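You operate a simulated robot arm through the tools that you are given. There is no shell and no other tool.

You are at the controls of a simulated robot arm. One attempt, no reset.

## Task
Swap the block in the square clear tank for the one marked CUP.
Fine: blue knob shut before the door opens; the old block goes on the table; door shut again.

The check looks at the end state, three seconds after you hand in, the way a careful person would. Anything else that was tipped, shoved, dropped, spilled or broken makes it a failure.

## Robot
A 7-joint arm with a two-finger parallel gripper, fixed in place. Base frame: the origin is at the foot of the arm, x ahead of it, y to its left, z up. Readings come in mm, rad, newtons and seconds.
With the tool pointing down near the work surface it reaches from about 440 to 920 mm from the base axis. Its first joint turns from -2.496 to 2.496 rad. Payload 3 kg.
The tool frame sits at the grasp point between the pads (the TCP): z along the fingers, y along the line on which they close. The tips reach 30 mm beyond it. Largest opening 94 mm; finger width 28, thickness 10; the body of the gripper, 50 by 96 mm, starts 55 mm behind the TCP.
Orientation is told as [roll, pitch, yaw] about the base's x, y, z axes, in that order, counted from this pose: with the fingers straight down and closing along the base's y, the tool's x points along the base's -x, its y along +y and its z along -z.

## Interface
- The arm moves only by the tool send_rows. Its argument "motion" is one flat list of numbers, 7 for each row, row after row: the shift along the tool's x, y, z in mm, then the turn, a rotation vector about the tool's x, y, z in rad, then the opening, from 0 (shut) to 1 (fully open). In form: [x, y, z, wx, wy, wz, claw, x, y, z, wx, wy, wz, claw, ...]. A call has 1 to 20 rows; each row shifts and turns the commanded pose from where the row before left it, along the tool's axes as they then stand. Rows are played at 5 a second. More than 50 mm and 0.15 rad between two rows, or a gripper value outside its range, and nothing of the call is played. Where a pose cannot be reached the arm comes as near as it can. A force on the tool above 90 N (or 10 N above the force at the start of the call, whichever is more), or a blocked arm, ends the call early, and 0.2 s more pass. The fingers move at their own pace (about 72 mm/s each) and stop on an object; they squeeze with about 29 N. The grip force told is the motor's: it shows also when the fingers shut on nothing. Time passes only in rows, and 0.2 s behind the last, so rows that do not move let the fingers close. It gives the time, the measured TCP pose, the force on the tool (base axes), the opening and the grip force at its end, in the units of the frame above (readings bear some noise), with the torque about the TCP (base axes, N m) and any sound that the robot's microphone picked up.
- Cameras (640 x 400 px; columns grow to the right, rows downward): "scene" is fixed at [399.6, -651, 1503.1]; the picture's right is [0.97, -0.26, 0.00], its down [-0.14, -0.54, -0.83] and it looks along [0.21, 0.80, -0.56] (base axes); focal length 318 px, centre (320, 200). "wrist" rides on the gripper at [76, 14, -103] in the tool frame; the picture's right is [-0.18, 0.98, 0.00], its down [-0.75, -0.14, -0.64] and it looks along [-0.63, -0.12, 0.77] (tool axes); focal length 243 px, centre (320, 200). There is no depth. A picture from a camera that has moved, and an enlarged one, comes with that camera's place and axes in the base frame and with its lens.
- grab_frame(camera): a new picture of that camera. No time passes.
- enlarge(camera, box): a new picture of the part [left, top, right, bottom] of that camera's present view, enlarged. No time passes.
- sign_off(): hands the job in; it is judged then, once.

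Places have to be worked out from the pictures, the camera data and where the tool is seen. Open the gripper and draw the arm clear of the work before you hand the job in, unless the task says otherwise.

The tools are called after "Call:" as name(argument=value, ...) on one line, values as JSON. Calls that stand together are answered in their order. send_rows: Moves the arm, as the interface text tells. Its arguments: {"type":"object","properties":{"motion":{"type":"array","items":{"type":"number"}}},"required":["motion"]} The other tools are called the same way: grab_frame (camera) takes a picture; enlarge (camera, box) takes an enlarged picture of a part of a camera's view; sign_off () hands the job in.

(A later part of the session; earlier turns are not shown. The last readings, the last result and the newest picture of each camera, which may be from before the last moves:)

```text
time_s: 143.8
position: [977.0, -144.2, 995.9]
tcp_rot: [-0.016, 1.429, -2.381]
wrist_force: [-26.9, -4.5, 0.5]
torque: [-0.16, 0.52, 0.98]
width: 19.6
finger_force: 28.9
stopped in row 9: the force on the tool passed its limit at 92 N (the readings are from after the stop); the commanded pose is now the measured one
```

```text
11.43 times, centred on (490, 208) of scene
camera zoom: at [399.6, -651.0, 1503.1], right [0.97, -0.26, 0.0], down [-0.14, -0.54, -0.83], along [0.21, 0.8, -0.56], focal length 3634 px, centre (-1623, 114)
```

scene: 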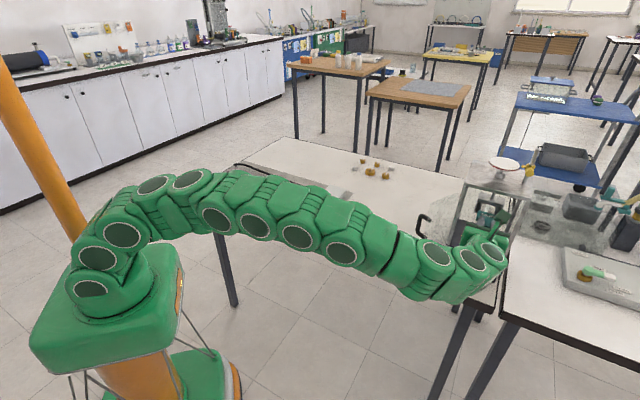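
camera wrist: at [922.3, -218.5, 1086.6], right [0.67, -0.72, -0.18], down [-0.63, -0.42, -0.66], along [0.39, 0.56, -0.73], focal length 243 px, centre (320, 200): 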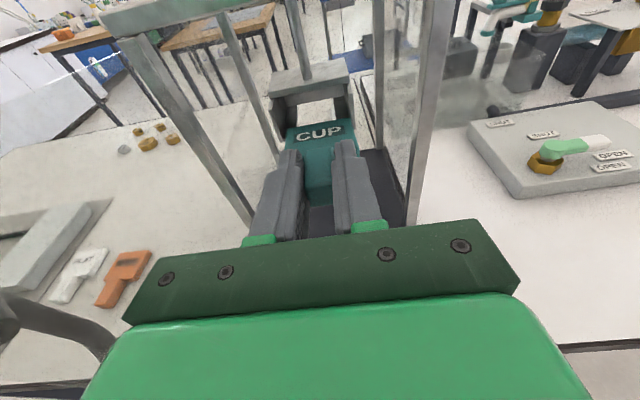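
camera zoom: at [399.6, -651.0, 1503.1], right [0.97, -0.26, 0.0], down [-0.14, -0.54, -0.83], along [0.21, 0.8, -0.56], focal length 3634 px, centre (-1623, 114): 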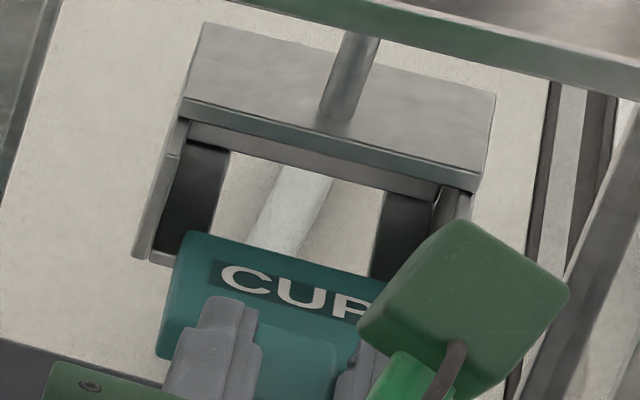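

That explains it: the tray floats on its rod – empty it rides ~5 mm higher than with FLAT, so CUP ran into the front of the support lips (the pan is now pressed down ~5 mm). I back off 25 mm and check that the tray returns.

Call:
send_rows(motion=[-1.39, 0, -9.9, 0, 0, 0, 0.0, -2.1, 0, -14.85, 0, 0, 0, 0.0, 0, 0, 0, 0, 0, 0, 0.0])

Call:
enlarge(camera="scene", box=[435, 145, 535, 215])

Call:
enlarge(camera="scene", box=[470, 190, 510, 225])

Call:
enlarge(camera="wrist", box=[240, 30, 400, 170])

```text
time_s: 144.6
position: [959.8, -160.7, 997.8]
tcp_rot: [-0.001, 1.432, -2.363]
wrist_force: [0.2, -1.1, -1.3]
torque: [0.0, 0.03, 0.0]
width: 19.3
finger_force: 28.8
```

```text
5.71 times, centred on (485, 180) of scene
camera zoom: at [399.6, -651.0, 1503.1], right [0.97, -0.26, 0.0], down [-0.14, -0.54, -0.83], along [0.21, 0.8, -0.56], focal length 1817 px, centre (-623, 314)
```

zoom: 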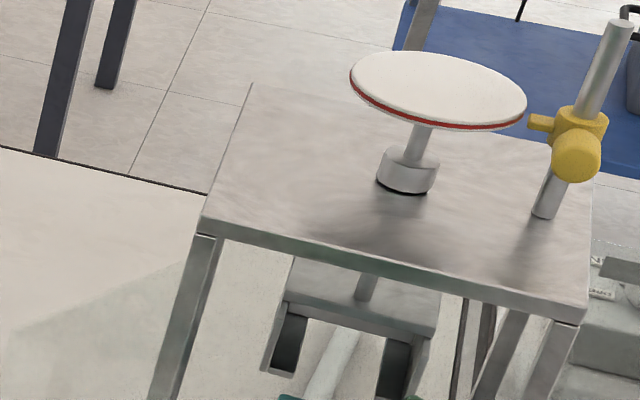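

```text
11.43 times, centred on (490, 208) of scene
camera zoom: at [399.6, -651.0, 1503.1], right [0.97, -0.26, 0.0], down [-0.14, -0.54, -0.83], along [0.21, 0.8, -0.56], focal length 3634 px, centre (-1623, 114)
```

zoom: 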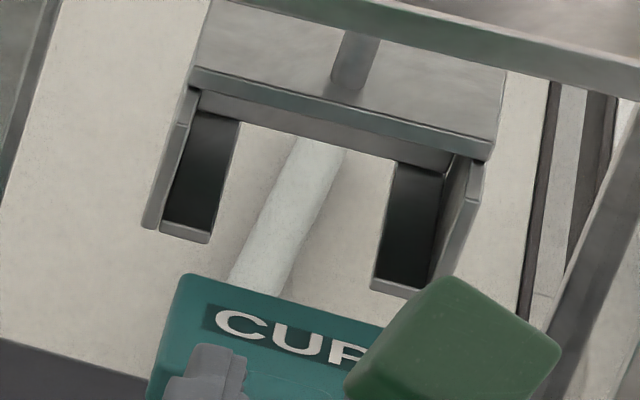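

```text
2.86 times, centred on (320, 100) of wrist
camera zoom: at [905.6, -234.6, 1088.2], right [0.67, -0.72, -0.18], down [-0.63, -0.42, -0.66], along [0.4, 0.55, -0.73], focal length 693 px, centre (320, 486)
```

zoom: 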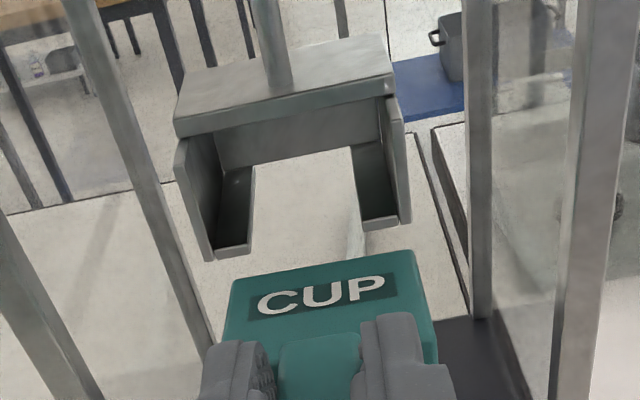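

The tray sprang back up intact (empty it rides ~5 mm higher). CUP has slid ~10 mm back and tipped slightly nose-down in my grip; I zoom in to measure its attitude.

Call:
enlarge(camera="wrist", box=[275, 105, 375, 195])

Call:
enlarge(camera="scene", box=[465, 200, 515, 240])

```text
4.44 times, centred on (325, 150) of wrist
camera zoom: at [905.6, -234.6, 1088.2], right [0.67, -0.72, -0.18], down [-0.63, -0.42, -0.66], along [0.4, 0.55, -0.73], focal length 1078 px, centre (298, 422)
```

zoom: 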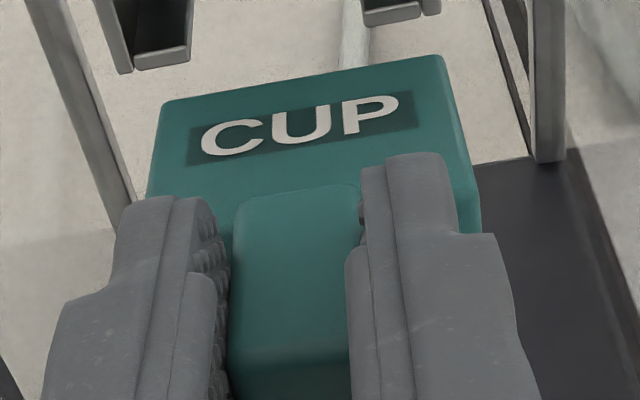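

```text
10.00 times, centred on (490, 220) of scene
camera zoom: at [399.6, -651.0, 1503.1], right [0.97, -0.26, 0.0], down [-0.14, -0.54, -0.83], along [0.21, 0.8, -0.56], focal length 3180 px, centre (-1380, 0)
```

zoom: 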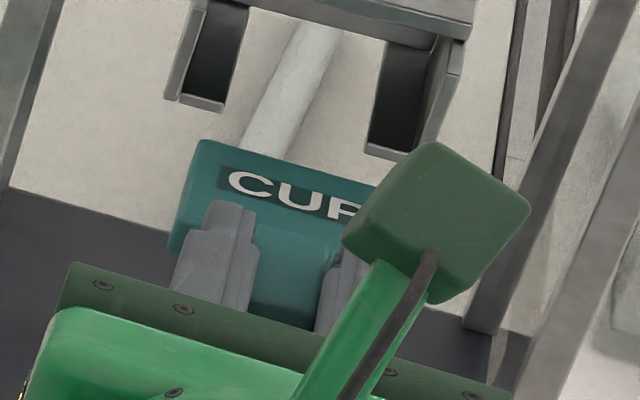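

CUP is ~3° nose-down and ~1.7° clockwise relative to the tray. I compensate with the tool (yaw +1.7°, pitch up 2.9°), raise ~10 mm so it clears the floating lips, shift 0.9 mm left, and re-check.

Call:
send_rows(motion=[0, 0, 0, 0.0287, 0.05, -0.004, 0.0, 4.78, -0.45, -0.42, 0, 0, 0, 0.0, 4.78, -0.45, -0.43, 0, 0, 0, 0.0, 0, 0, 0, 0, 0, 0, 0.0])

Call:
enlarge(camera="wrist", box=[255, 40, 385, 180])

Call:
enlarge(camera="scene", box=[465, 190, 515, 230])

```text
time_s: 145.6
position: [958.5, -159.4, 1008.0]
tcp_rot: [0.001, 1.479, -2.334]
wrist_force: [0.0, -0.5, -0.1]
torque: [-0.02, 0.01, 0.01]
width: 19.0
finger_force: 29.0
```

```text
2.86 times, centred on (320, 110) of wrist
camera zoom: at [904.0, -238.5, 1092.1], right [0.7, -0.69, -0.18], down [-0.59, -0.41, -0.69], along [0.4, 0.59, -0.7], focal length 693 px, centre (320, 457)
```

zoom: 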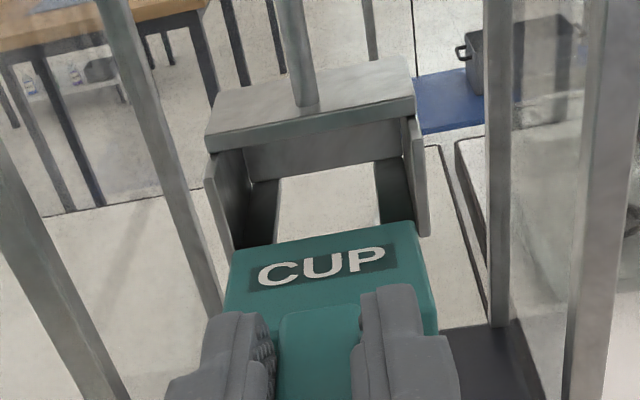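

```text
10.00 times, centred on (490, 210) of scene
camera zoom: at [399.6, -651.0, 1503.1], right [0.97, -0.26, 0.0], down [-0.14, -0.54, -0.83], along [0.21, 0.8, -0.56], focal length 3180 px, centre (-1380, 100)
```

zoom: 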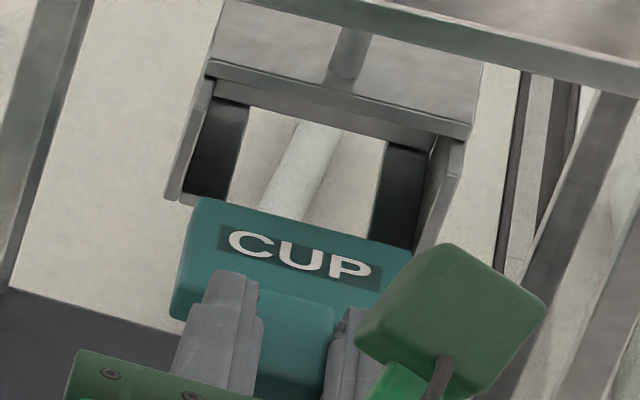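

CUP is now parallel to the tray and above lip height. I zoom the wrist view to check side gaps precisely before entering.

Call:
enlarge(camera="wrist", box=[275, 70, 365, 145])

Call:
enlarge(camera="scene", box=[472, 195, 507, 222])

```text
5.33 times, centred on (320, 108) of wrist
camera zoom: at [904.0, -238.5, 1092.1], right [0.7, -0.69, -0.18], down [-0.59, -0.41, -0.69], along [0.4, 0.59, -0.7], focal length 1294 px, centre (320, 693)
```

zoom: 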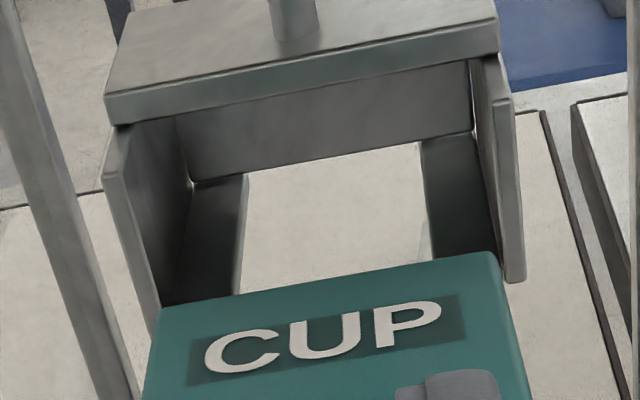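

```text
14.81 times, centred on (490, 208) of scene
camera zoom: at [399.6, -651.0, 1503.1], right [0.97, -0.26, 0.0], down [-0.14, -0.54, -0.83], along [0.21, 0.8, -0.56], focal length 4711 px, centre (-2191, 74)
```

zoom: 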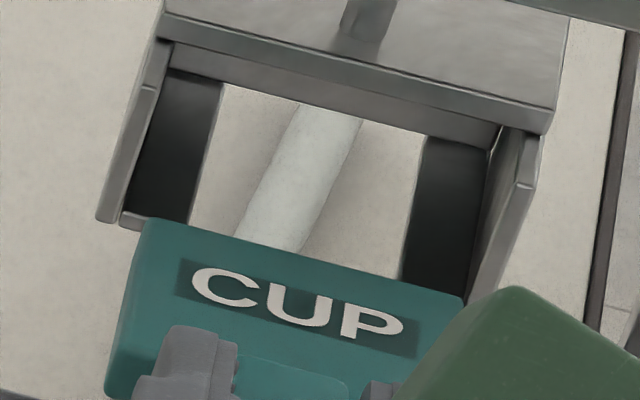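

Side gaps: CUP spans e≈766–819 and the tray walls ≈764–823; CUP's bottom ≈5 mm above the lips, top ≈12 mm below the plate. I shift 1 mm right, raise 1.5 mm, and enter slowly 35 mm.

Call:
send_rows(motion=[1.5, 1.0, -0.14, -0.01, 0, 0.0009, 0.0, 0.46, 0, 4.98, 0, 0, 0, 0.0, 0.46, 0, 4.98, 0, 0, 0, 0.0, 0.46, 0, 4.98, 0, 0, 0, 0.0, 0.46, 0, 4.98, 0, 0, 0, 0.0, 0.46, 0, 4.98, 0, 0, 0, 0.0, 0.46, 0, 4.98, 0, 0, 0, 0.0, 0.46, 0, 4.98, 0, 0, 0, 0.0, 0, 0, 0, 0, 0, 0, 0.0])

Call:
enlarge(camera="wrist", box=[255, 50, 385, 180])

Call:
enlarge(camera="scene", box=[472, 190, 507, 222])

```text
time_s: 147.3
position: [978.8, -148.7, 1008.2]
tcp_rot: [-0.013, 1.479, -2.37]
wrist_force: [-8.3, -5.9, 0.0]
torque: [-0.12, 0.09, -0.07]
width: 19.4
finger_force: 29.3
stopped in row 8: the force on the tool passed its limit at 94 N (the readings are from after the stop); the commanded pose is now the measured one
```

```text
3.08 times, centred on (320, 115) of wrist
camera zoom: at [922.5, -226.4, 1093.1], right [0.68, -0.71, -0.18], down [-0.6, -0.4, -0.69], along [0.42, 0.58, -0.7], focal length 746 px, centre (320, 462)
```

zoom: 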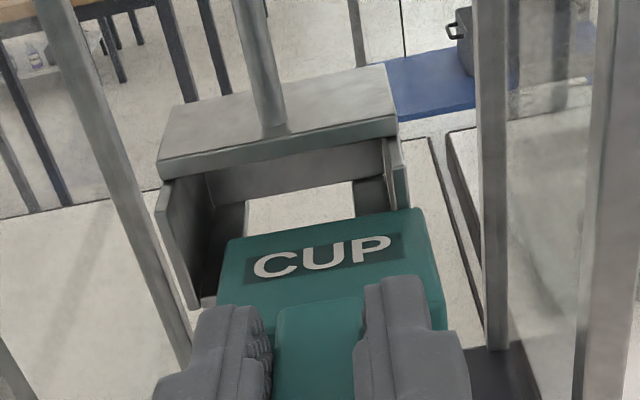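

```text
12.50 times, centred on (490, 206) of scene
camera zoom: at [399.6, -651.0, 1503.1], right [0.97, -0.26, 0.0], down [-0.14, -0.54, -0.83], along [0.21, 0.8, -0.56], focal length 3975 px, centre (-1799, 125)
```

zoom: 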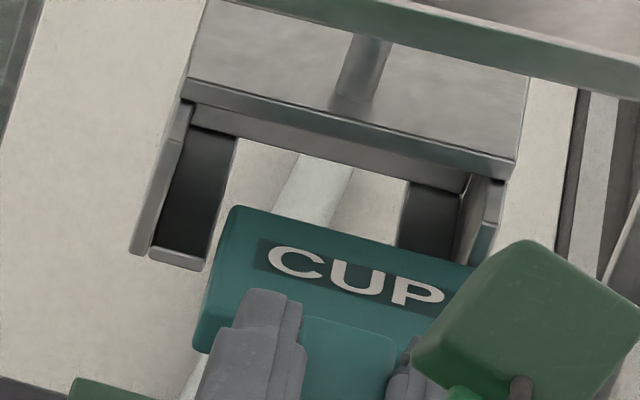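

Blocked again at the tray front; my estimate of CUP's height over the lips must be a few mm off. CUP did not move in the grip this time. I back off 25 mm, restore the heading, raise 7 mm (there's ~13 mm headroom), and re-check the alignment.

Call:
send_rows(motion=[-1.15, 0, -12.45, 0, 0, 0, 0.0, -1.15, 0, -12.45, 0, 0, 0, 0.0, 0, 0, 0, 0.0279, 0, -0.0026, 0.0, 6.97, 0, -0.64, 0, 0, 0, 0.0, 0, 0, 0, 0, 0, 0, 0.0])

Call:
enlarge(camera="wrist", box=[275, 70, 365, 145])

Call:
enlarge(camera="scene", box=[472, 193, 507, 220])

Call:
enlarge(camera="wrist", box=[270, 100, 370, 200])

```text
time_s: 148.5
position: [962.6, -165.1, 1015.1]
tcp_rot: [-0.01, 1.479, -2.339]
wrist_force: [0.2, -0.3, -0.1]
torque: [-0.02, -0.02, -0.02]
width: 19.2
finger_force: 29.3
```

```text
5.33 times, centred on (320, 108) of wrist
camera zoom: at [907.9, -244.7, 1100.6], right [0.7, -0.69, -0.18], down [-0.59, -0.42, -0.69], along [0.4, 0.59, -0.7], focal length 1294 px, centre (320, 693)
```

zoom: 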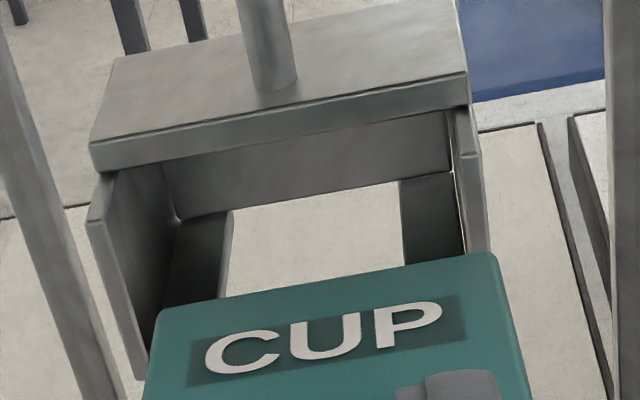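

```text
14.81 times, centred on (490, 206) of scene
camera zoom: at [399.6, -651.0, 1503.1], right [0.97, -0.26, 0.0], down [-0.14, -0.54, -0.83], along [0.21, 0.8, -0.56], focal length 4711 px, centre (-2191, 104)
```

zoom: 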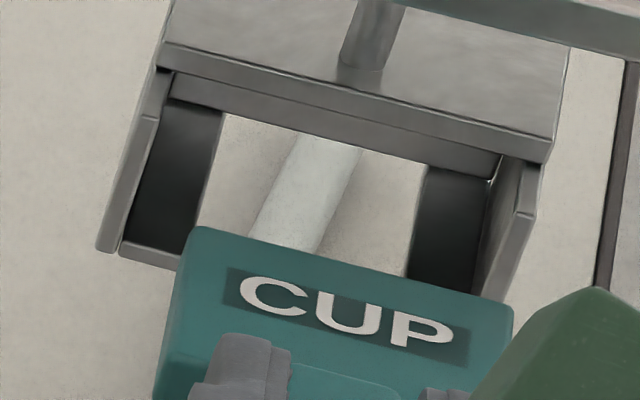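

```text
4.00 times, centred on (320, 150) of wrist
camera zoom: at [907.9, -244.7, 1100.6], right [0.7, -0.69, -0.18], down [-0.59, -0.42, -0.69], along [0.4, 0.59, -0.7], focal length 970 px, centre (320, 400)
```

zoom: 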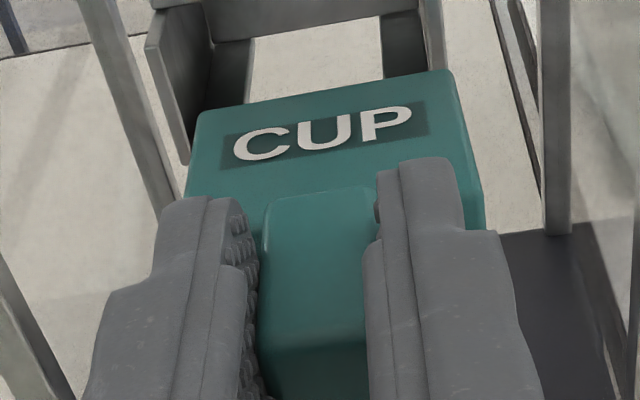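

CUP sits ~6–7 mm right of the tray centre after the deflection. I shift 7 mm left and lower 4 mm (leaving it ~3 mm higher than the last try), then verify.

Call:
send_rows(motion=[-1.99, -3.5, 0.18, 0, 0, 0, 0.0, -1.99, -3.5, 0.18, 0, 0, 0, 0.0, 0, 0, 0, 0, 0, 0, 0.0])

Call:
enlarge(camera="scene", box=[472, 193, 507, 220])

Call:
enlarge(camera="wrist", box=[275, 70, 365, 145])

```text
time_s: 149.3
position: [957.6, -160.3, 1011.5]
tcp_rot: [-0.004, 1.477, -2.331]
wrist_force: [0.3, -0.4, -0.7]
torque: [-0.03, 0.03, 0.0]
width: 19.4
finger_force: 28.5
```

```text
14.81 times, centred on (490, 206) of scene
camera zoom: at [399.6, -651.0, 1503.1], right [0.97, -0.26, 0.0], down [-0.14, -0.54, -0.83], along [0.21, 0.8, -0.56], focal length 4711 px, centre (-2191, 104)
```

zoom: 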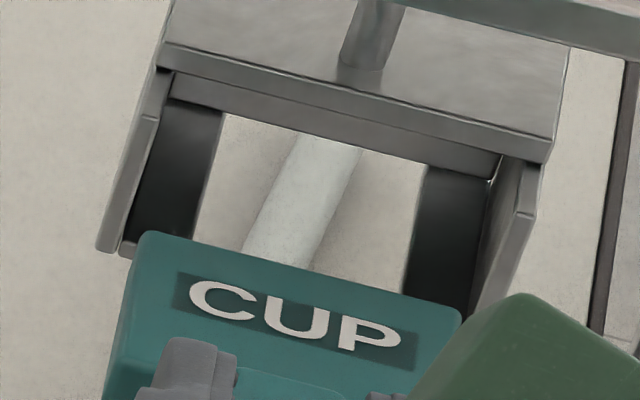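

```text
5.33 times, centred on (320, 108) of wrist
camera zoom: at [902.8, -239.3, 1096.7], right [0.7, -0.69, -0.18], down [-0.59, -0.42, -0.69], along [0.4, 0.59, -0.7], focal length 1294 px, centre (320, 693)
```

zoom: 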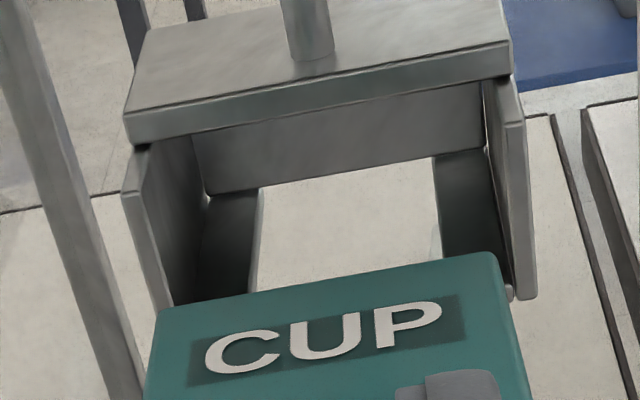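

Centred within ~1 mm now (CUP ≈767–819, walls ≈763.6–823.5). I nudge 0.8 mm right, advance 18 mm, and then continue in small steps reading the force each time.

Call:
send_rows(motion=[0.28, 0.8, 2.99, 0, 0, 0, 0.0, 0.47, 0.05, 4.98, 0, 0, 0, 0.0, 0.47, 0.05, 4.98, 0, 0, 0, 0.0, 0.47, 0.05, 4.98, 0, 0, 0, 0.0, 0, 0, 0, 0, 0, 0, 0.0])

Call:
send_rows(motion=[0.28, 0.03, 2.99, 0, 0, 0, 0.0, 0, 0, 0, 0, 0, 0, 0.0])

Call:
send_rows(motion=[0.28, 0.03, 2.99, 0, 0, 0, 0.0, 0, 0, 0, 0, 0, 0, 0.0])

Call:
enlarge(camera="wrist", box=[275, 70, 365, 145])

Call:
enlarge(camera="scene", box=[472, 193, 507, 220])

```text
time_s: 150.5
position: [970.0, -148.0, 1010.9]
tcp_rot: [-0.013, 1.479, -2.339]
wrist_force: [0.7, 0.0, -1.4]
torque: [-0.02, 0.02, 0.0]
width: 19.0
finger_force: 29.5
```

```text
time_s: 151.1
position: [972.2, -145.6, 1011.0]
tcp_rot: [-0.009, 1.478, -2.336]
wrist_force: [-0.4, 0.2, 0.3]
torque: [-0.03, -0.02, -0.03]
width: 19.3
finger_force: 29.1
```

```text
time_s: 151.7
position: [975.4, -143.1, 1012.1]
tcp_rot: [-0.007, 1.478, -2.337]
wrist_force: [-0.7, -1.4, 0.3]
torque: [-0.03, 0.02, -0.02]
width: 19.2
finger_force: 29.1
```

```text
5.33 times, centred on (320, 108) of wrist
camera zoom: at [919.7, -222.7, 1097.0], right [0.7, -0.69, -0.18], down [-0.59, -0.42, -0.69], along [0.4, 0.59, -0.7], focal length 1294 px, centre (320, 693)
```

zoom: 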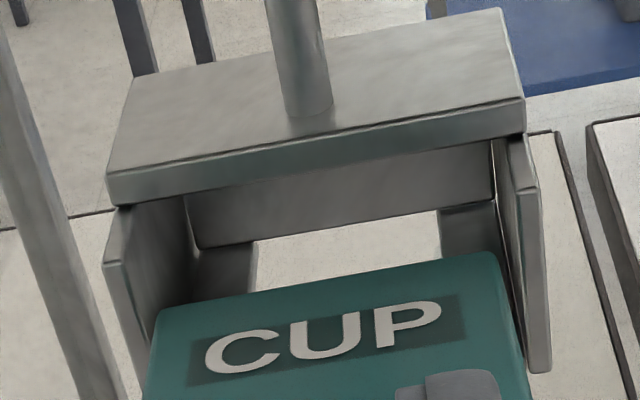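

```text
14.81 times, centred on (490, 206) of scene
camera zoom: at [399.6, -651.0, 1503.1], right [0.97, -0.26, 0.0], down [-0.14, -0.54, -0.83], along [0.21, 0.8, -0.56], focal length 4711 px, centre (-2191, 104)
```

zoom: 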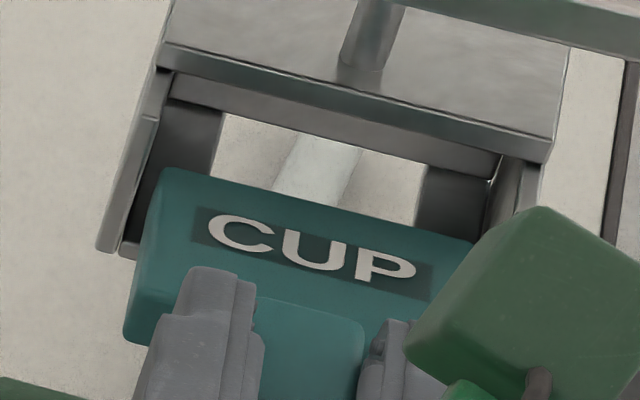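

CUP's rear edge is now between the walls with ~3 mm gaps on both sides and no force. I continue in 5 mm rows.

Call:
send_rows(motion=[0.23, 0.03, 2.49, 0, 0, 0, 0.0, 0.23, 0.03, 2.49, 0, 0, 0, 0.0, 0.23, 0.03, 2.49, 0, 0, 0, 0.0, 0.23, 0.03, 2.49, 0, 0, 0, 0.0, 0, 0, 0, 0, 0, 0, 0.0])

Call:
send_rows(motion=[0.23, 0.03, 2.49, 0, 0, 0, 0.0, 0.23, 0.03, 2.49, 0, 0, 0, 0.0, 0, 0, 0, 0, 0, 0, 0.0])

Call:
enlarge(camera="wrist", box=[265, 60, 375, 160])

Call:
enlarge(camera="scene", box=[472, 193, 507, 220])

```text
time_s: 152.9
position: [980.4, -137.2, 1011.6]
tcp_rot: [-0.003, 1.479, -2.334]
wrist_force: [0.8, -0.3, -0.9]
torque: [0.0, 0.05, -0.02]
width: 19.3
finger_force: 29.2
```

```text
time_s: 153.7
position: [985.1, -131.6, 1011.0]
tcp_rot: [-0.006, 1.477, -2.334]
wrist_force: [-0.1, -0.2, 0.4]
torque: [-0.01, 0.04, -0.06]
width: 19.2
finger_force: 29.4
```

```text
4.00 times, centred on (320, 110) of wrist
camera zoom: at [929.9, -211.8, 1096.5], right [0.7, -0.69, -0.18], down [-0.59, -0.42, -0.69], along [0.4, 0.59, -0.7], focal length 970 px, centre (320, 560)
```

zoom: 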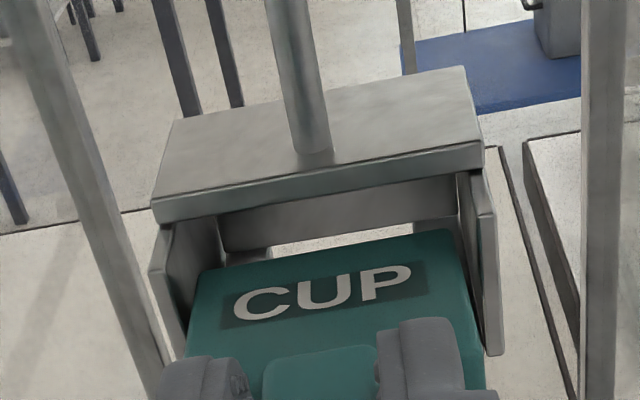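

```text
14.81 times, centred on (490, 206) of scene
camera zoom: at [399.6, -651.0, 1503.1], right [0.97, -0.26, 0.0], down [-0.14, -0.54, -0.83], along [0.21, 0.8, -0.56], focal length 4711 px, centre (-2191, 104)
```

zoom: 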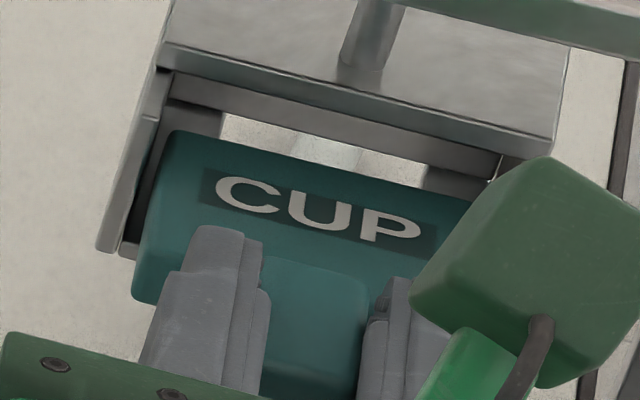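

No contact, CUP is sliding in centred. Continuing 15 mm, then more.

Call:
send_rows(motion=[0.23, 0.0, 2.49, 0, 0, 0, 0.0, 0.23, 0.0, 2.49, 0, 0, 0, 0.0, 0.23, 0.0, 2.49, 0, 0, 0, 0.0, 0.23, 0.0, 2.49, 0, 0, 0, 0.0, 0.23, 0.0, 2.49, 0, 0, 0, 0.0, 0.23, 0.0, 2.49, 0, 0, 0, 0.0, 0, 0, 0, 0, 0, 0, 0.0])

Call:
enlarge(camera="wrist", box=[265, 60, 375, 160])

Call:
enlarge(camera="scene", box=[472, 193, 507, 220])

```text
time_s: 155.3
position: [995.4, -120.5, 1011.1]
tcp_rot: [-0.008, 1.478, -2.336]
wrist_force: [-0.1, -0.4, -1.0]
torque: [0.0, 0.01, -0.01]
width: 19.5
finger_force: 29.0
```

```text
4.00 times, centred on (320, 110) of wrist
camera zoom: at [940.9, -200.6, 1096.2], right [0.7, -0.69, -0.18], down [-0.59, -0.42, -0.69], along [0.4, 0.59, -0.7], focal length 970 px, centre (320, 560)
```

zoom: 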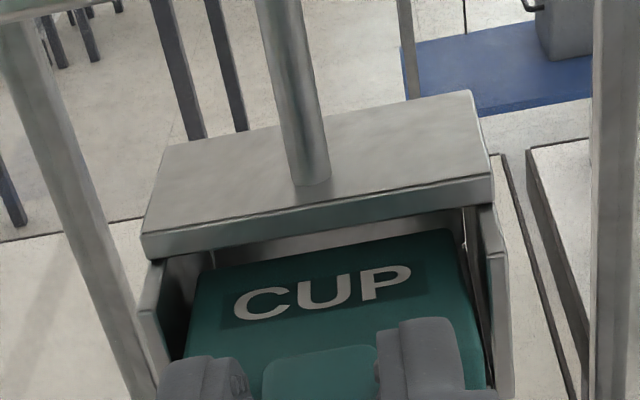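

```text
14.81 times, centred on (490, 206) of scene
camera zoom: at [399.6, -651.0, 1503.1], right [0.97, -0.26, 0.0], down [-0.14, -0.54, -0.83], along [0.21, 0.8, -0.56], focal length 4711 px, centre (-2191, 104)
```

zoom: 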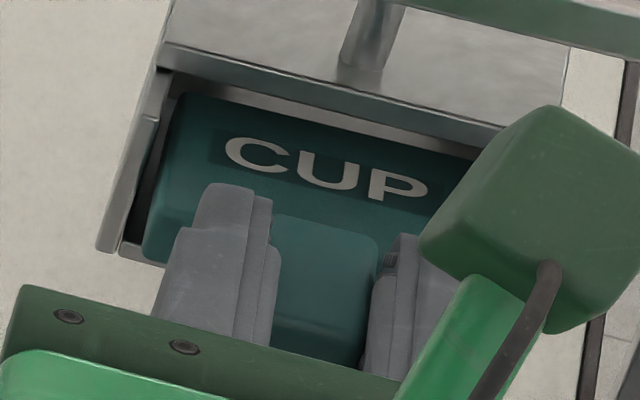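

Still free. About 20 mm remain to FLAT's original depth; I advance 18 mm more.

Call:
send_rows(motion=[0.23, 0.0, 2.49, 0, 0, 0, 0.0, 0.23, 0.0, 2.49, 0, 0, 0, 0.0, 0.23, 0.0, 2.49, 0, 0, 0, 0.0, 0.23, 0.0, 2.49, 0, 0, 0, 0.0, 0.23, 0.0, 2.49, 0, 0, 0, 0.0, 0.23, 0.0, 2.49, 0, 0, 0, 0.0, 0.28, 0, 2.99, 0, 0, 0, 0.0, 0, 0, 0, 0, 0, 0, 0.0])

Call:
enlarge(camera="wrist", box=[255, 60, 385, 190])

Call:
enlarge(camera="scene", box=[470, 190, 510, 225])

```text
time_s: 157.1
position: [1007.9, -107.5, 1010.9]
tcp_rot: [-0.008, 1.477, -2.336]
wrist_force: [-0.9, -0.7, -0.5]
torque: [-0.01, 0.05, 0.01]
width: 19.4
finger_force: 28.8
```

```text
3.08 times, centred on (320, 125) of wrist
camera zoom: at [952.5, -187.6, 1096.4], right [0.7, -0.69, -0.18], down [-0.59, -0.42, -0.69], along [0.4, 0.59, -0.7], focal length 746 px, centre (320, 431)
```

zoom: 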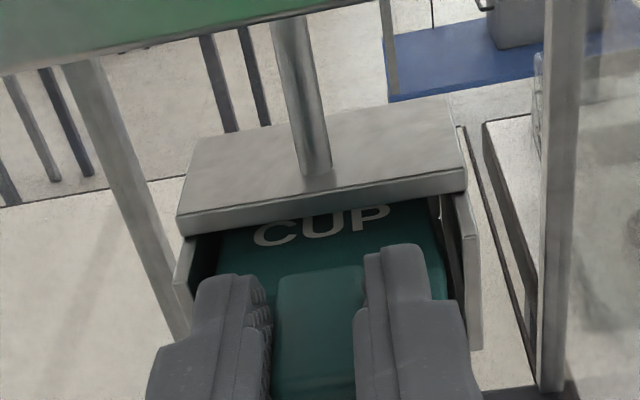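

```text
11.43 times, centred on (490, 208) of scene
camera zoom: at [399.6, -651.0, 1503.1], right [0.97, -0.26, 0.0], down [-0.14, -0.54, -0.83], along [0.21, 0.8, -0.56], focal length 3634 px, centre (-1623, 114)
```

zoom: 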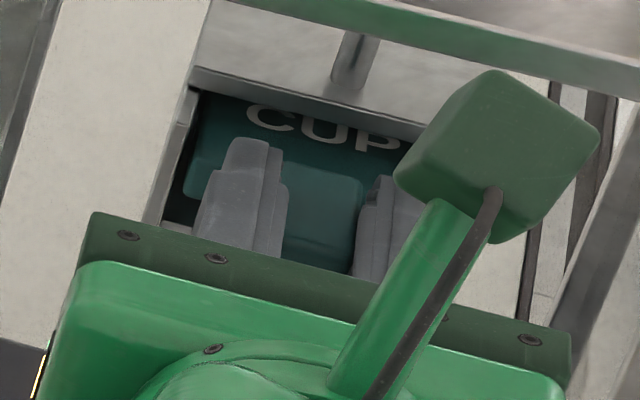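

Almost at depth; I advance 4 mm more and lower 8 mm gently toward the lips.

Call:
send_rows(motion=[0.19, 0, 1.99, 0, 0, 0, 0.0, 0.19, 0, 1.99, 0, 0, 0, 0.0, -1.99, 0, 0.19, 0, 0, 0, 0.0, -1.99, 0, 0.19, 0, 0, 0, 0.0, -1.99, 0, 0.19, 0, 0, 0, 0.0, -1.99, 0, 0.19, 0, 0, 0, 0.0, 0, 0, 0, 0, 0, 0, 0.0])

Call:
enlarge(camera="wrist", box=[255, 60, 385, 190])

Call:
enlarge(camera="scene", box=[435, 145, 535, 215])

Call:
enlarge(camera="scene", box=[470, 190, 510, 225])

```text
time_s: 158.7
position: [1009.9, -104.8, 1002.9]
tcp_rot: [-0.009, 1.479, -2.335]
wrist_force: [0.1, -1.1, -0.5]
torque: [0.02, 0.0, 0.05]
width: 19.4
finger_force: 29.2
```

```text
3.08 times, centred on (320, 125) of wrist
camera zoom: at [956.0, -184.5, 1088.1], right [0.7, -0.69, -0.18], down [-0.59, -0.42, -0.69], along [0.4, 0.59, -0.7], focal length 746 px, centre (320, 431)
```

zoom: 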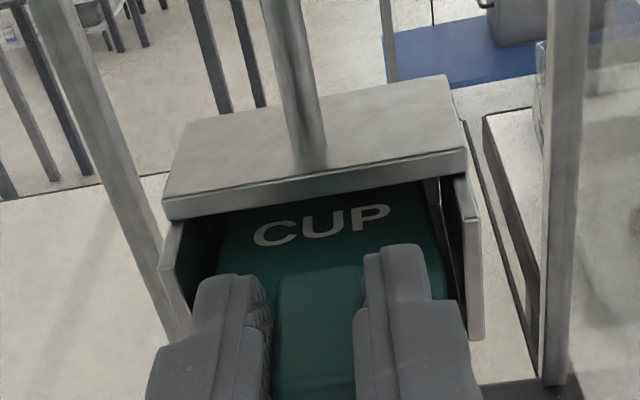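

```text
5.71 times, centred on (485, 180) of scene
camera zoom: at [399.6, -651.0, 1503.1], right [0.97, -0.26, 0.0], down [-0.14, -0.54, -0.83], along [0.21, 0.8, -0.56], focal length 1817 px, centre (-623, 314)
```

zoom: 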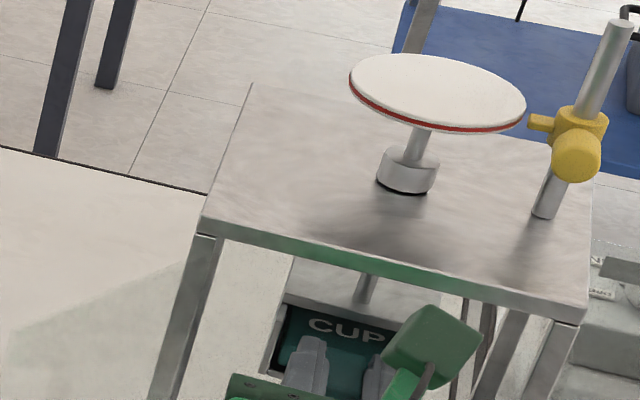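

```text
11.43 times, centred on (490, 208) of scene
camera zoom: at [399.6, -651.0, 1503.1], right [0.97, -0.26, 0.0], down [-0.14, -0.54, -0.83], along [0.21, 0.8, -0.56], focal length 3634 px, centre (-1623, 114)
```

zoom: 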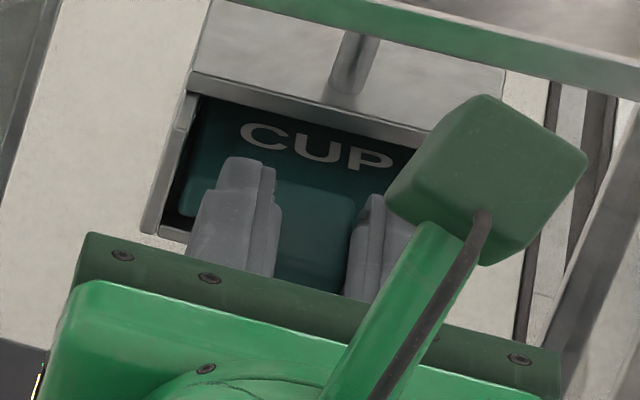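

CUP now touches the lips (tray moved down ~1 mm). I lower 4 mm more to the loaded height and check.

Call:
send_rows(motion=[-1.0, 0, 0.09, 0, 0, 0, 0.0, -1.0, 0, 0.09, 0, 0, 0, 0.0, -1.0, 0, 0.09, 0, 0, 0, 0.0, -1.0, 0, 0.09, 0, 0, 0, 0.0, 0, 0, 0, 0, 0, 0, 0.0])

Call:
enlarge(camera="wrist", box=[255, 60, 385, 190])

Call:
enlarge(camera="scene", box=[470, 190, 510, 225])

```text
time_s: 159.9
position: [1010.3, -104.9, 999.0]
tcp_rot: [-0.007, 1.477, -2.335]
wrist_force: [-0.4, 0.8, 0.4]
torque: [0.02, 0.02, 0.0]
width: 19.5
finger_force: 28.8
```

```text
3.08 times, centred on (320, 125) of wrist
camera zoom: at [955.7, -184.7, 1084.2], right [0.7, -0.69, -0.18], down [-0.59, -0.42, -0.69], along [0.4, 0.59, -0.7], focal length 746 px, centre (320, 431)
```

zoom: 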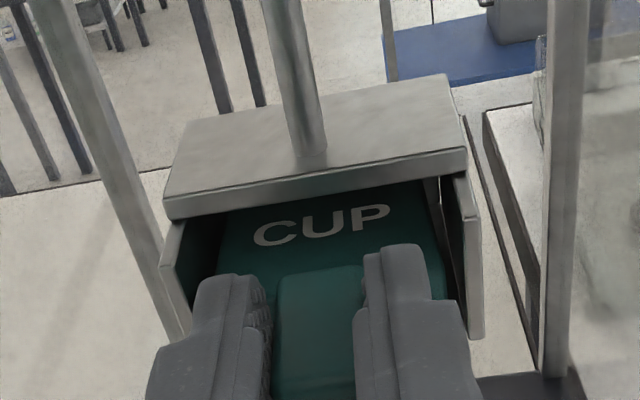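

```text
11.43 times, centred on (490, 208) of scene
camera zoom: at [399.6, -651.0, 1503.1], right [0.97, -0.26, 0.0], down [-0.14, -0.54, -0.83], along [0.21, 0.8, -0.56], focal length 3634 px, centre (-1623, 114)
```

zoom: 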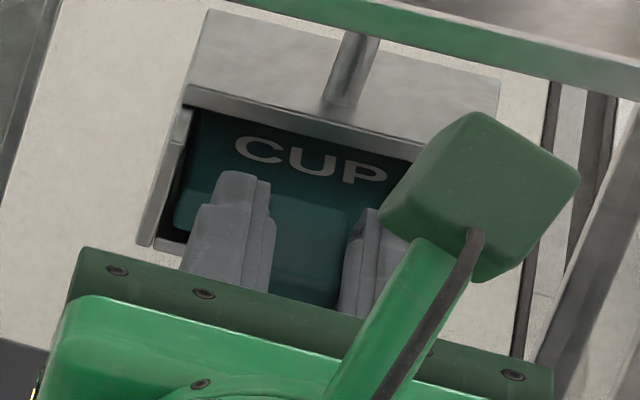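

Tray height and CUP's position now match FLAT's original seating. I open the jaws modestly (~32 mm) to release.

Call:
send_rows(motion=[0, 0, 0, 0, 0, 0, 0.23, 0, 0, 0, 0, 0, 0, 0.28, 0, 0, 0, 0, 0, 0, 0.34, 0, 0, 0, 0, 0, 0, 0.34])

Call:
enlarge(camera="wrist", box=[255, 60, 385, 190])

Call:
enlarge(camera="scene", box=[470, 190, 510, 225])

```text
time_s: 160.9
position: [1010.1, -106.0, 998.2]
tcp_rot: [-0.007, 1.478, -2.336]
wrist_force: [-0.2, -0.1, -0.1]
torque: [-0.02, -0.01, 0.02]
width: 31.9
finger_force: 0.0
```

```text
3.08 times, centred on (320, 125) of wrist
camera zoom: at [955.7, -184.7, 1084.2], right [0.7, -0.69, -0.18], down [-0.59, -0.42, -0.69], along [0.4, 0.59, -0.7], focal length 746 px, centre (320, 431)
```

zoom: 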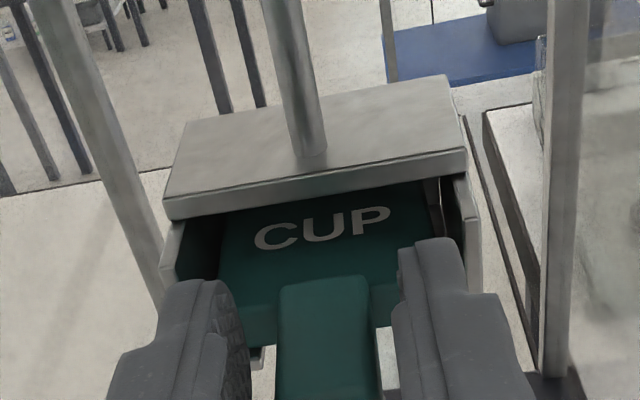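

```text
11.43 times, centred on (490, 208) of scene
camera zoom: at [399.6, -651.0, 1503.1], right [0.97, -0.26, 0.0], down [-0.14, -0.54, -0.83], along [0.21, 0.8, -0.56], focal length 3634 px, centre (-1623, 114)
```

zoom: 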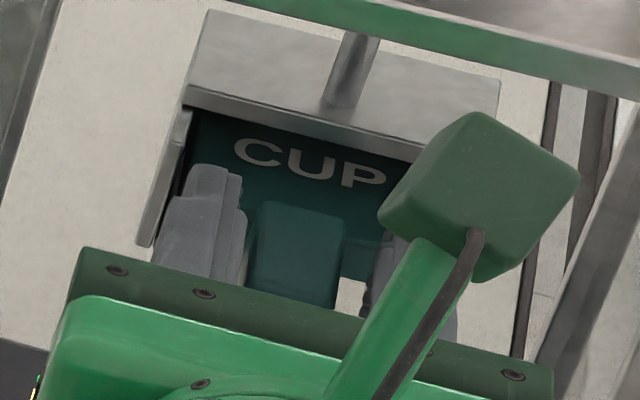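

CUP is resting in the tray. I withdraw straight back, slowly at first.

Call:
send_rows(motion=[-0.46, 0, -4.98, 0, 0, 0, 0.34, -0.46, 0, -4.98, 0, 0, 0, 0.34, -0.46, 0, -4.98, 0, 0, 0, 0.34, -0.46, 0, -4.98, 0, 0, 0, 0.34, -0.46, 0, -4.98, 0, 0, 0, 0.34, -0.46, 0, -4.98, 0, 0, 0, 0.34, -0.92, 0, -9.96, 0, 0, 0, 0.34, -0.92, 0, -9.96, 0, 0, 0, 0.34, -0.92, 0, -9.96, 0, 0, 0, 0.34, -1.84, 0, -19.9, 0, 0, 0, 0.34, -1.84, 0, -19.9, 0, 0, 0, 0.34, 0, 0, 0, 0, 0, 0, 0.34])

Call:
enlarge(camera="wrist", box=[245, 20, 395, 160])

Call:
enlarge(camera="scene", box=[470, 190, 510, 225])

```text
time_s: 163.5
position: [941.8, -177.6, 1001.1]
tcp_rot: [-0.002, 1.479, -2.33]
wrist_force: [0.2, -0.4, -0.7]
torque: [-0.01, 0.02, -0.01]
width: 32.3
finger_force: 0.0
```

```text
2.86 times, centred on (320, 90) of wrist
camera zoom: at [887.1, -257.8, 1084.6], right [0.7, -0.69, -0.18], down [-0.59, -0.42, -0.69], along [0.4, 0.59, -0.7], focal length 693 px, centre (320, 514)
```

zoom: 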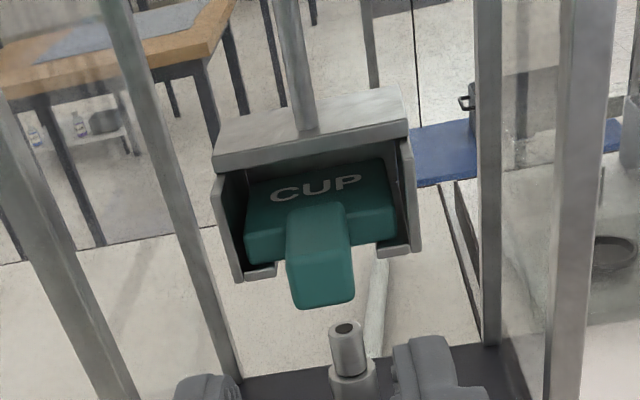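

```text
11.43 times, centred on (490, 208) of scene
camera zoom: at [399.6, -651.0, 1503.1], right [0.97, -0.26, 0.0], down [-0.14, -0.54, -0.83], along [0.21, 0.8, -0.56], focal length 3634 px, centre (-1623, 114)
```

zoom: 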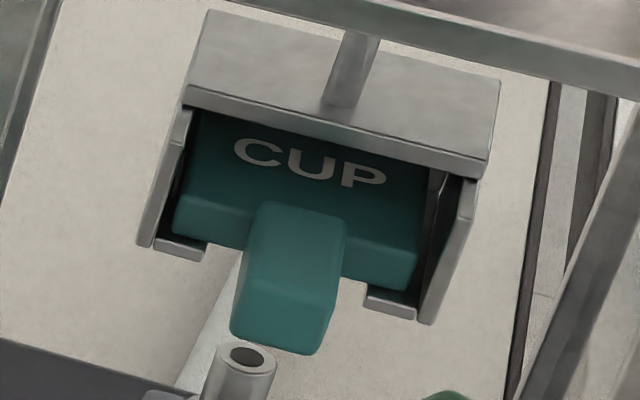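

CUP is seated exactly where FLAT was. Now the door: I retreat and go around to the handle side of the open door (handle at ≈(824,-68)), turning the tool to a heading near 0°.

Call:
send_rows(motion=[-2.76, 0, -29.9, 0, 0, 0, 0.5, -2.76, 0, -29.9, 0, 0, 0, 0.5, -2.76, 0, -29.9, 0, 0, 0, 0.5, -2.76, 0, -29.9, 0, 0, 0, 0.5, -2.76, 0, -29.9, 0, 0, 0, 0.5, -1.5, -34, -16.1, 0, 0, 0, 0.5, -1.5, -34, -16.1, 0, 0, 0, 0.5, -1.5, -34, -16.1, 0, 0, 0, 0.5, -1.5, -34, -16.1, 0, 0, 0, 0.5, -1.5, -34, -16.1, 0, 0, 0, 0.5, 2.3, -27.6, 25.4, 0, 0, 0, 0.5, 2.3, -27.6, 25.4, 0, 0, 0, 0.5, 2.3, -27.6, 25.4, 0, 0, 0, 0.5, 2.3, -27.6, 25.4, 0, 0, 0, 0.5, 0, 0, 0, -0.149, 0, 0.0138, 0.5, 0, 0, 0, -0.149, 0, 0.0138, 0.5, 0, 0, 0, -0.149, 0, 0.0138, 0.5, 0, 0, 0, -0.149, 0, 0.0138, 0.5, 0, 0, 0, -0.149, 0, 0.0138, 0.5, 0, 0, 0, -0.1, 0, 0.0093, 0.5])

Call:
grab_frame(camera="wrist")

Call:
grab_frame(camera="scene")

```text
time_s: 167.7
position: [662.2, -105.4, 1009.8]
tcp_rot: [-0.004, 1.477, -2.832]
wrist_force: [-0.1, -0.4, 0.5]
torque: [-0.01, 0.01, 0.01]
width: 47.0
finger_force: 0.1
out of reach, approached as far as the arm can: row 17, 18, 19, 20
```

```text
taken
camera wrist: at [576.5, -149.6, 1095.8], right [0.29, -0.94, -0.18], down [-0.72, -0.08, -0.69], along [0.63, 0.33, -0.7], focal length 243 px, centre (320, 200)
```

wrist: 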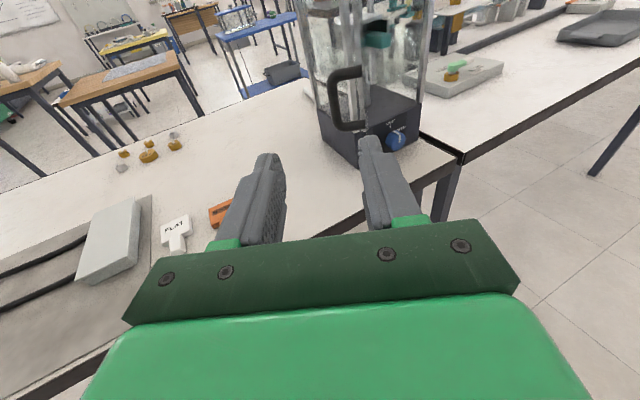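

```text
taken
```

scene: 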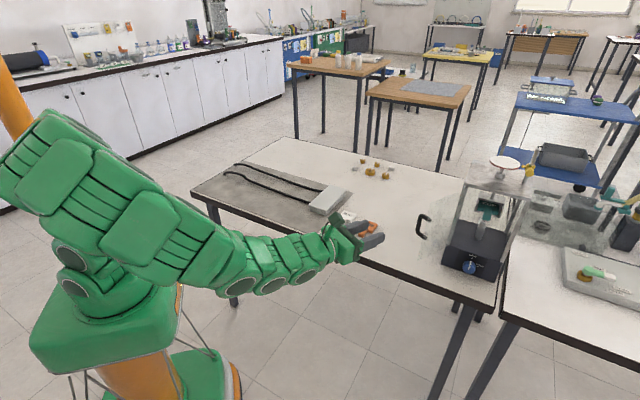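

The heading can't go below ~18° at this spot, which is fine: at 18° I can cage the bar with slightly open jaws. I zoom on the handle to fix its position.

Call:
enlarge(camera="wrist", box=[280, 40, 440, 180])

Call:
enlarge(camera="scene", box=[395, 190, 465, 260])

```text
2.86 times, centred on (360, 110) of wrist
camera zoom: at [576.5, -149.6, 1095.8], right [0.29, -0.94, -0.18], down [-0.72, -0.08, -0.69], along [0.63, 0.33, -0.7], focal length 693 px, centre (206, 457)
```

zoom: 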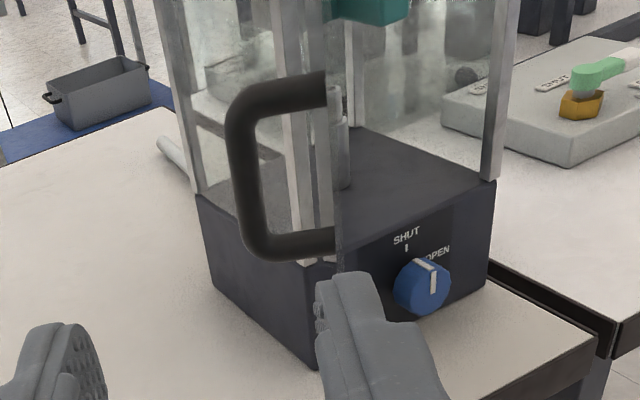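

```text
5.71 times, centred on (430, 225) of scene
camera zoom: at [399.6, -651.0, 1503.1], right [0.97, -0.26, 0.0], down [-0.14, -0.54, -0.83], along [0.21, 0.8, -0.56], focal length 1817 px, centre (-309, 57)
```

zoom: 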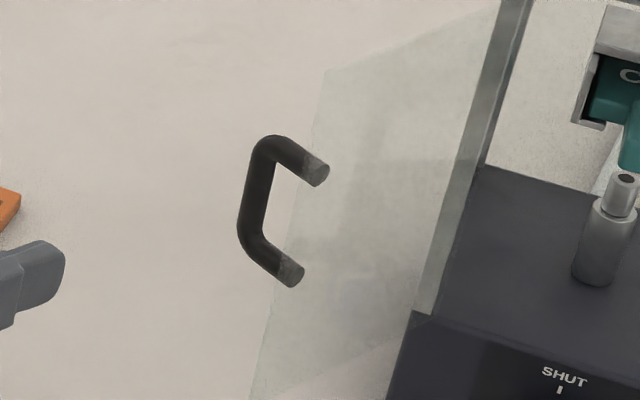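

The bar is at ≈(826,-69), 167 mm ahead and ~13 mm right. I level the tool, drop to z≈974, align and advance 105 mm with the jaws at ~28 mm.

Call:
send_rows(motion=[0, 0, 0, 0, 0.0937, 0, 0.3, -18, 6.3, 0, 0, 0, 0, 0.3, -18, 6.3, 0, 0, 0, 0, 0.3, 0, 0, 35, 0, 0, 0, 0.3, 0, 0, 35, 0, 0, 0, 0.3, 0, 0, 35, 0, 0, 0, 0.3, 0, 0, 0, 0, 0, 0, 0.3])

Call:
enlarge(camera="wrist", box=[220, 40, 420, 200])

Call:
enlarge(camera="scene", box=[370, 180, 470, 270])

```text
time_s: 169.3
position: [765.0, -86.6, 974.8]
tcp_rot: [-2.651, 1.567, 0.807]
wrist_force: [-0.2, 0.1, 0.8]
torque: [-0.04, 0.0, -0.01]
width: 28.1
finger_force: 0.1
```

```text
2.50 times, centred on (320, 120) of wrist
camera zoom: at [672.5, -132.6, 1050.8], right [0.3, -0.93, -0.19], down [-0.65, -0.06, -0.75], along [0.69, 0.35, -0.63], focal length 606 px, centre (320, 400)
```

zoom: 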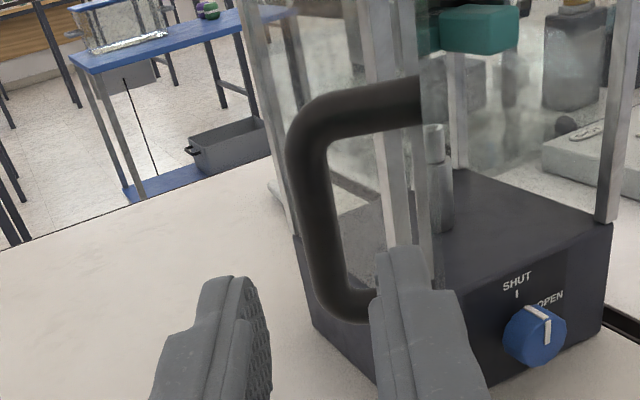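

```text
4.44 times, centred on (420, 225) of scene
camera zoom: at [399.6, -651.0, 1503.1], right [0.97, -0.26, 0.0], down [-0.14, -0.54, -0.83], along [0.21, 0.8, -0.56], focal length 1413 px, centre (-124, 89)
```

zoom: 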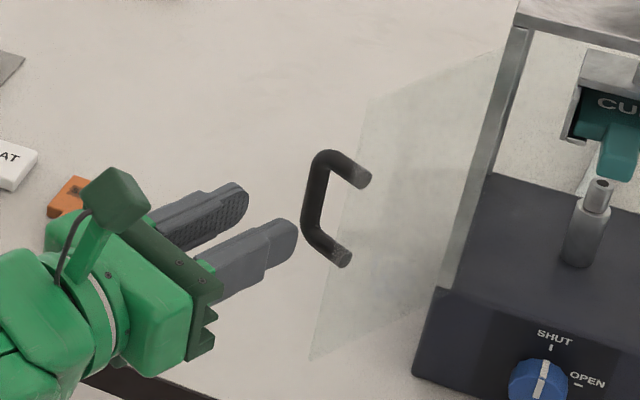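

The bar is dead ahead (≈63 mm), spanning z≈954–1010. I raise 7 mm and slide the jaws around the bar (48 mm forward).

Call:
send_rows(motion=[7, 0, 0, 0, 0, 0, 0.3, 0, 0, 12, 0, 0, 0, 0.3, 0, 0, 12, 0, 0, 0, 0.3, 0, 0, 12, 0, 0, 0, 0.3, 0, 0, 12, 0, 0, 0, 0.3, 0, 0, 0, 0, 0, 0, 0.3])

Call:
enlarge(camera="wrist", box=[220, 60, 420, 220])

Call:
enlarge(camera="scene", box=[390, 190, 470, 260])

```text
time_s: 170.7
position: [812.1, -70.1, 981.2]
tcp_rot: [-2.708, 1.569, 0.748]
wrist_force: [-1.0, -0.6, -0.3]
torque: [-0.02, 0.0, 0.02]
width: 28.1
finger_force: 0.1
```

```text
2.50 times, centred on (320, 140) of wrist
camera zoom: at [719.8, -116.6, 1057.8], right [0.3, -0.93, -0.18], down [-0.65, -0.06, -0.75], along [0.69, 0.35, -0.63], focal length 606 px, centre (320, 350)
```

zoom: 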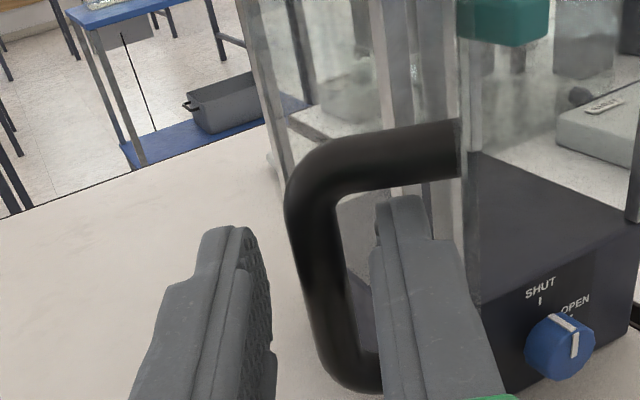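

```text
5.71 times, centred on (430, 225) of scene
camera zoom: at [399.6, -651.0, 1503.1], right [0.97, -0.26, 0.0], down [-0.14, -0.54, -0.83], along [0.21, 0.8, -0.56], focal length 1817 px, centre (-309, 57)
```

zoom: 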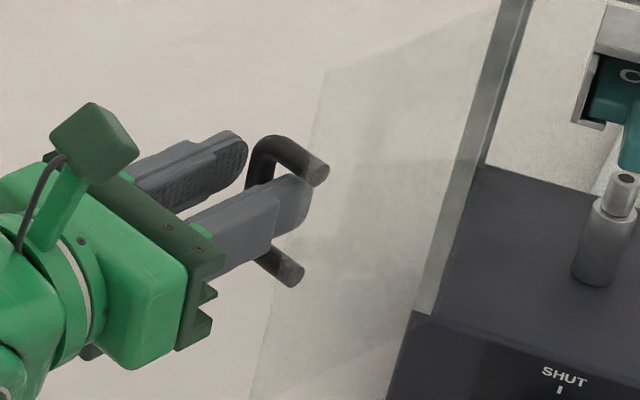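

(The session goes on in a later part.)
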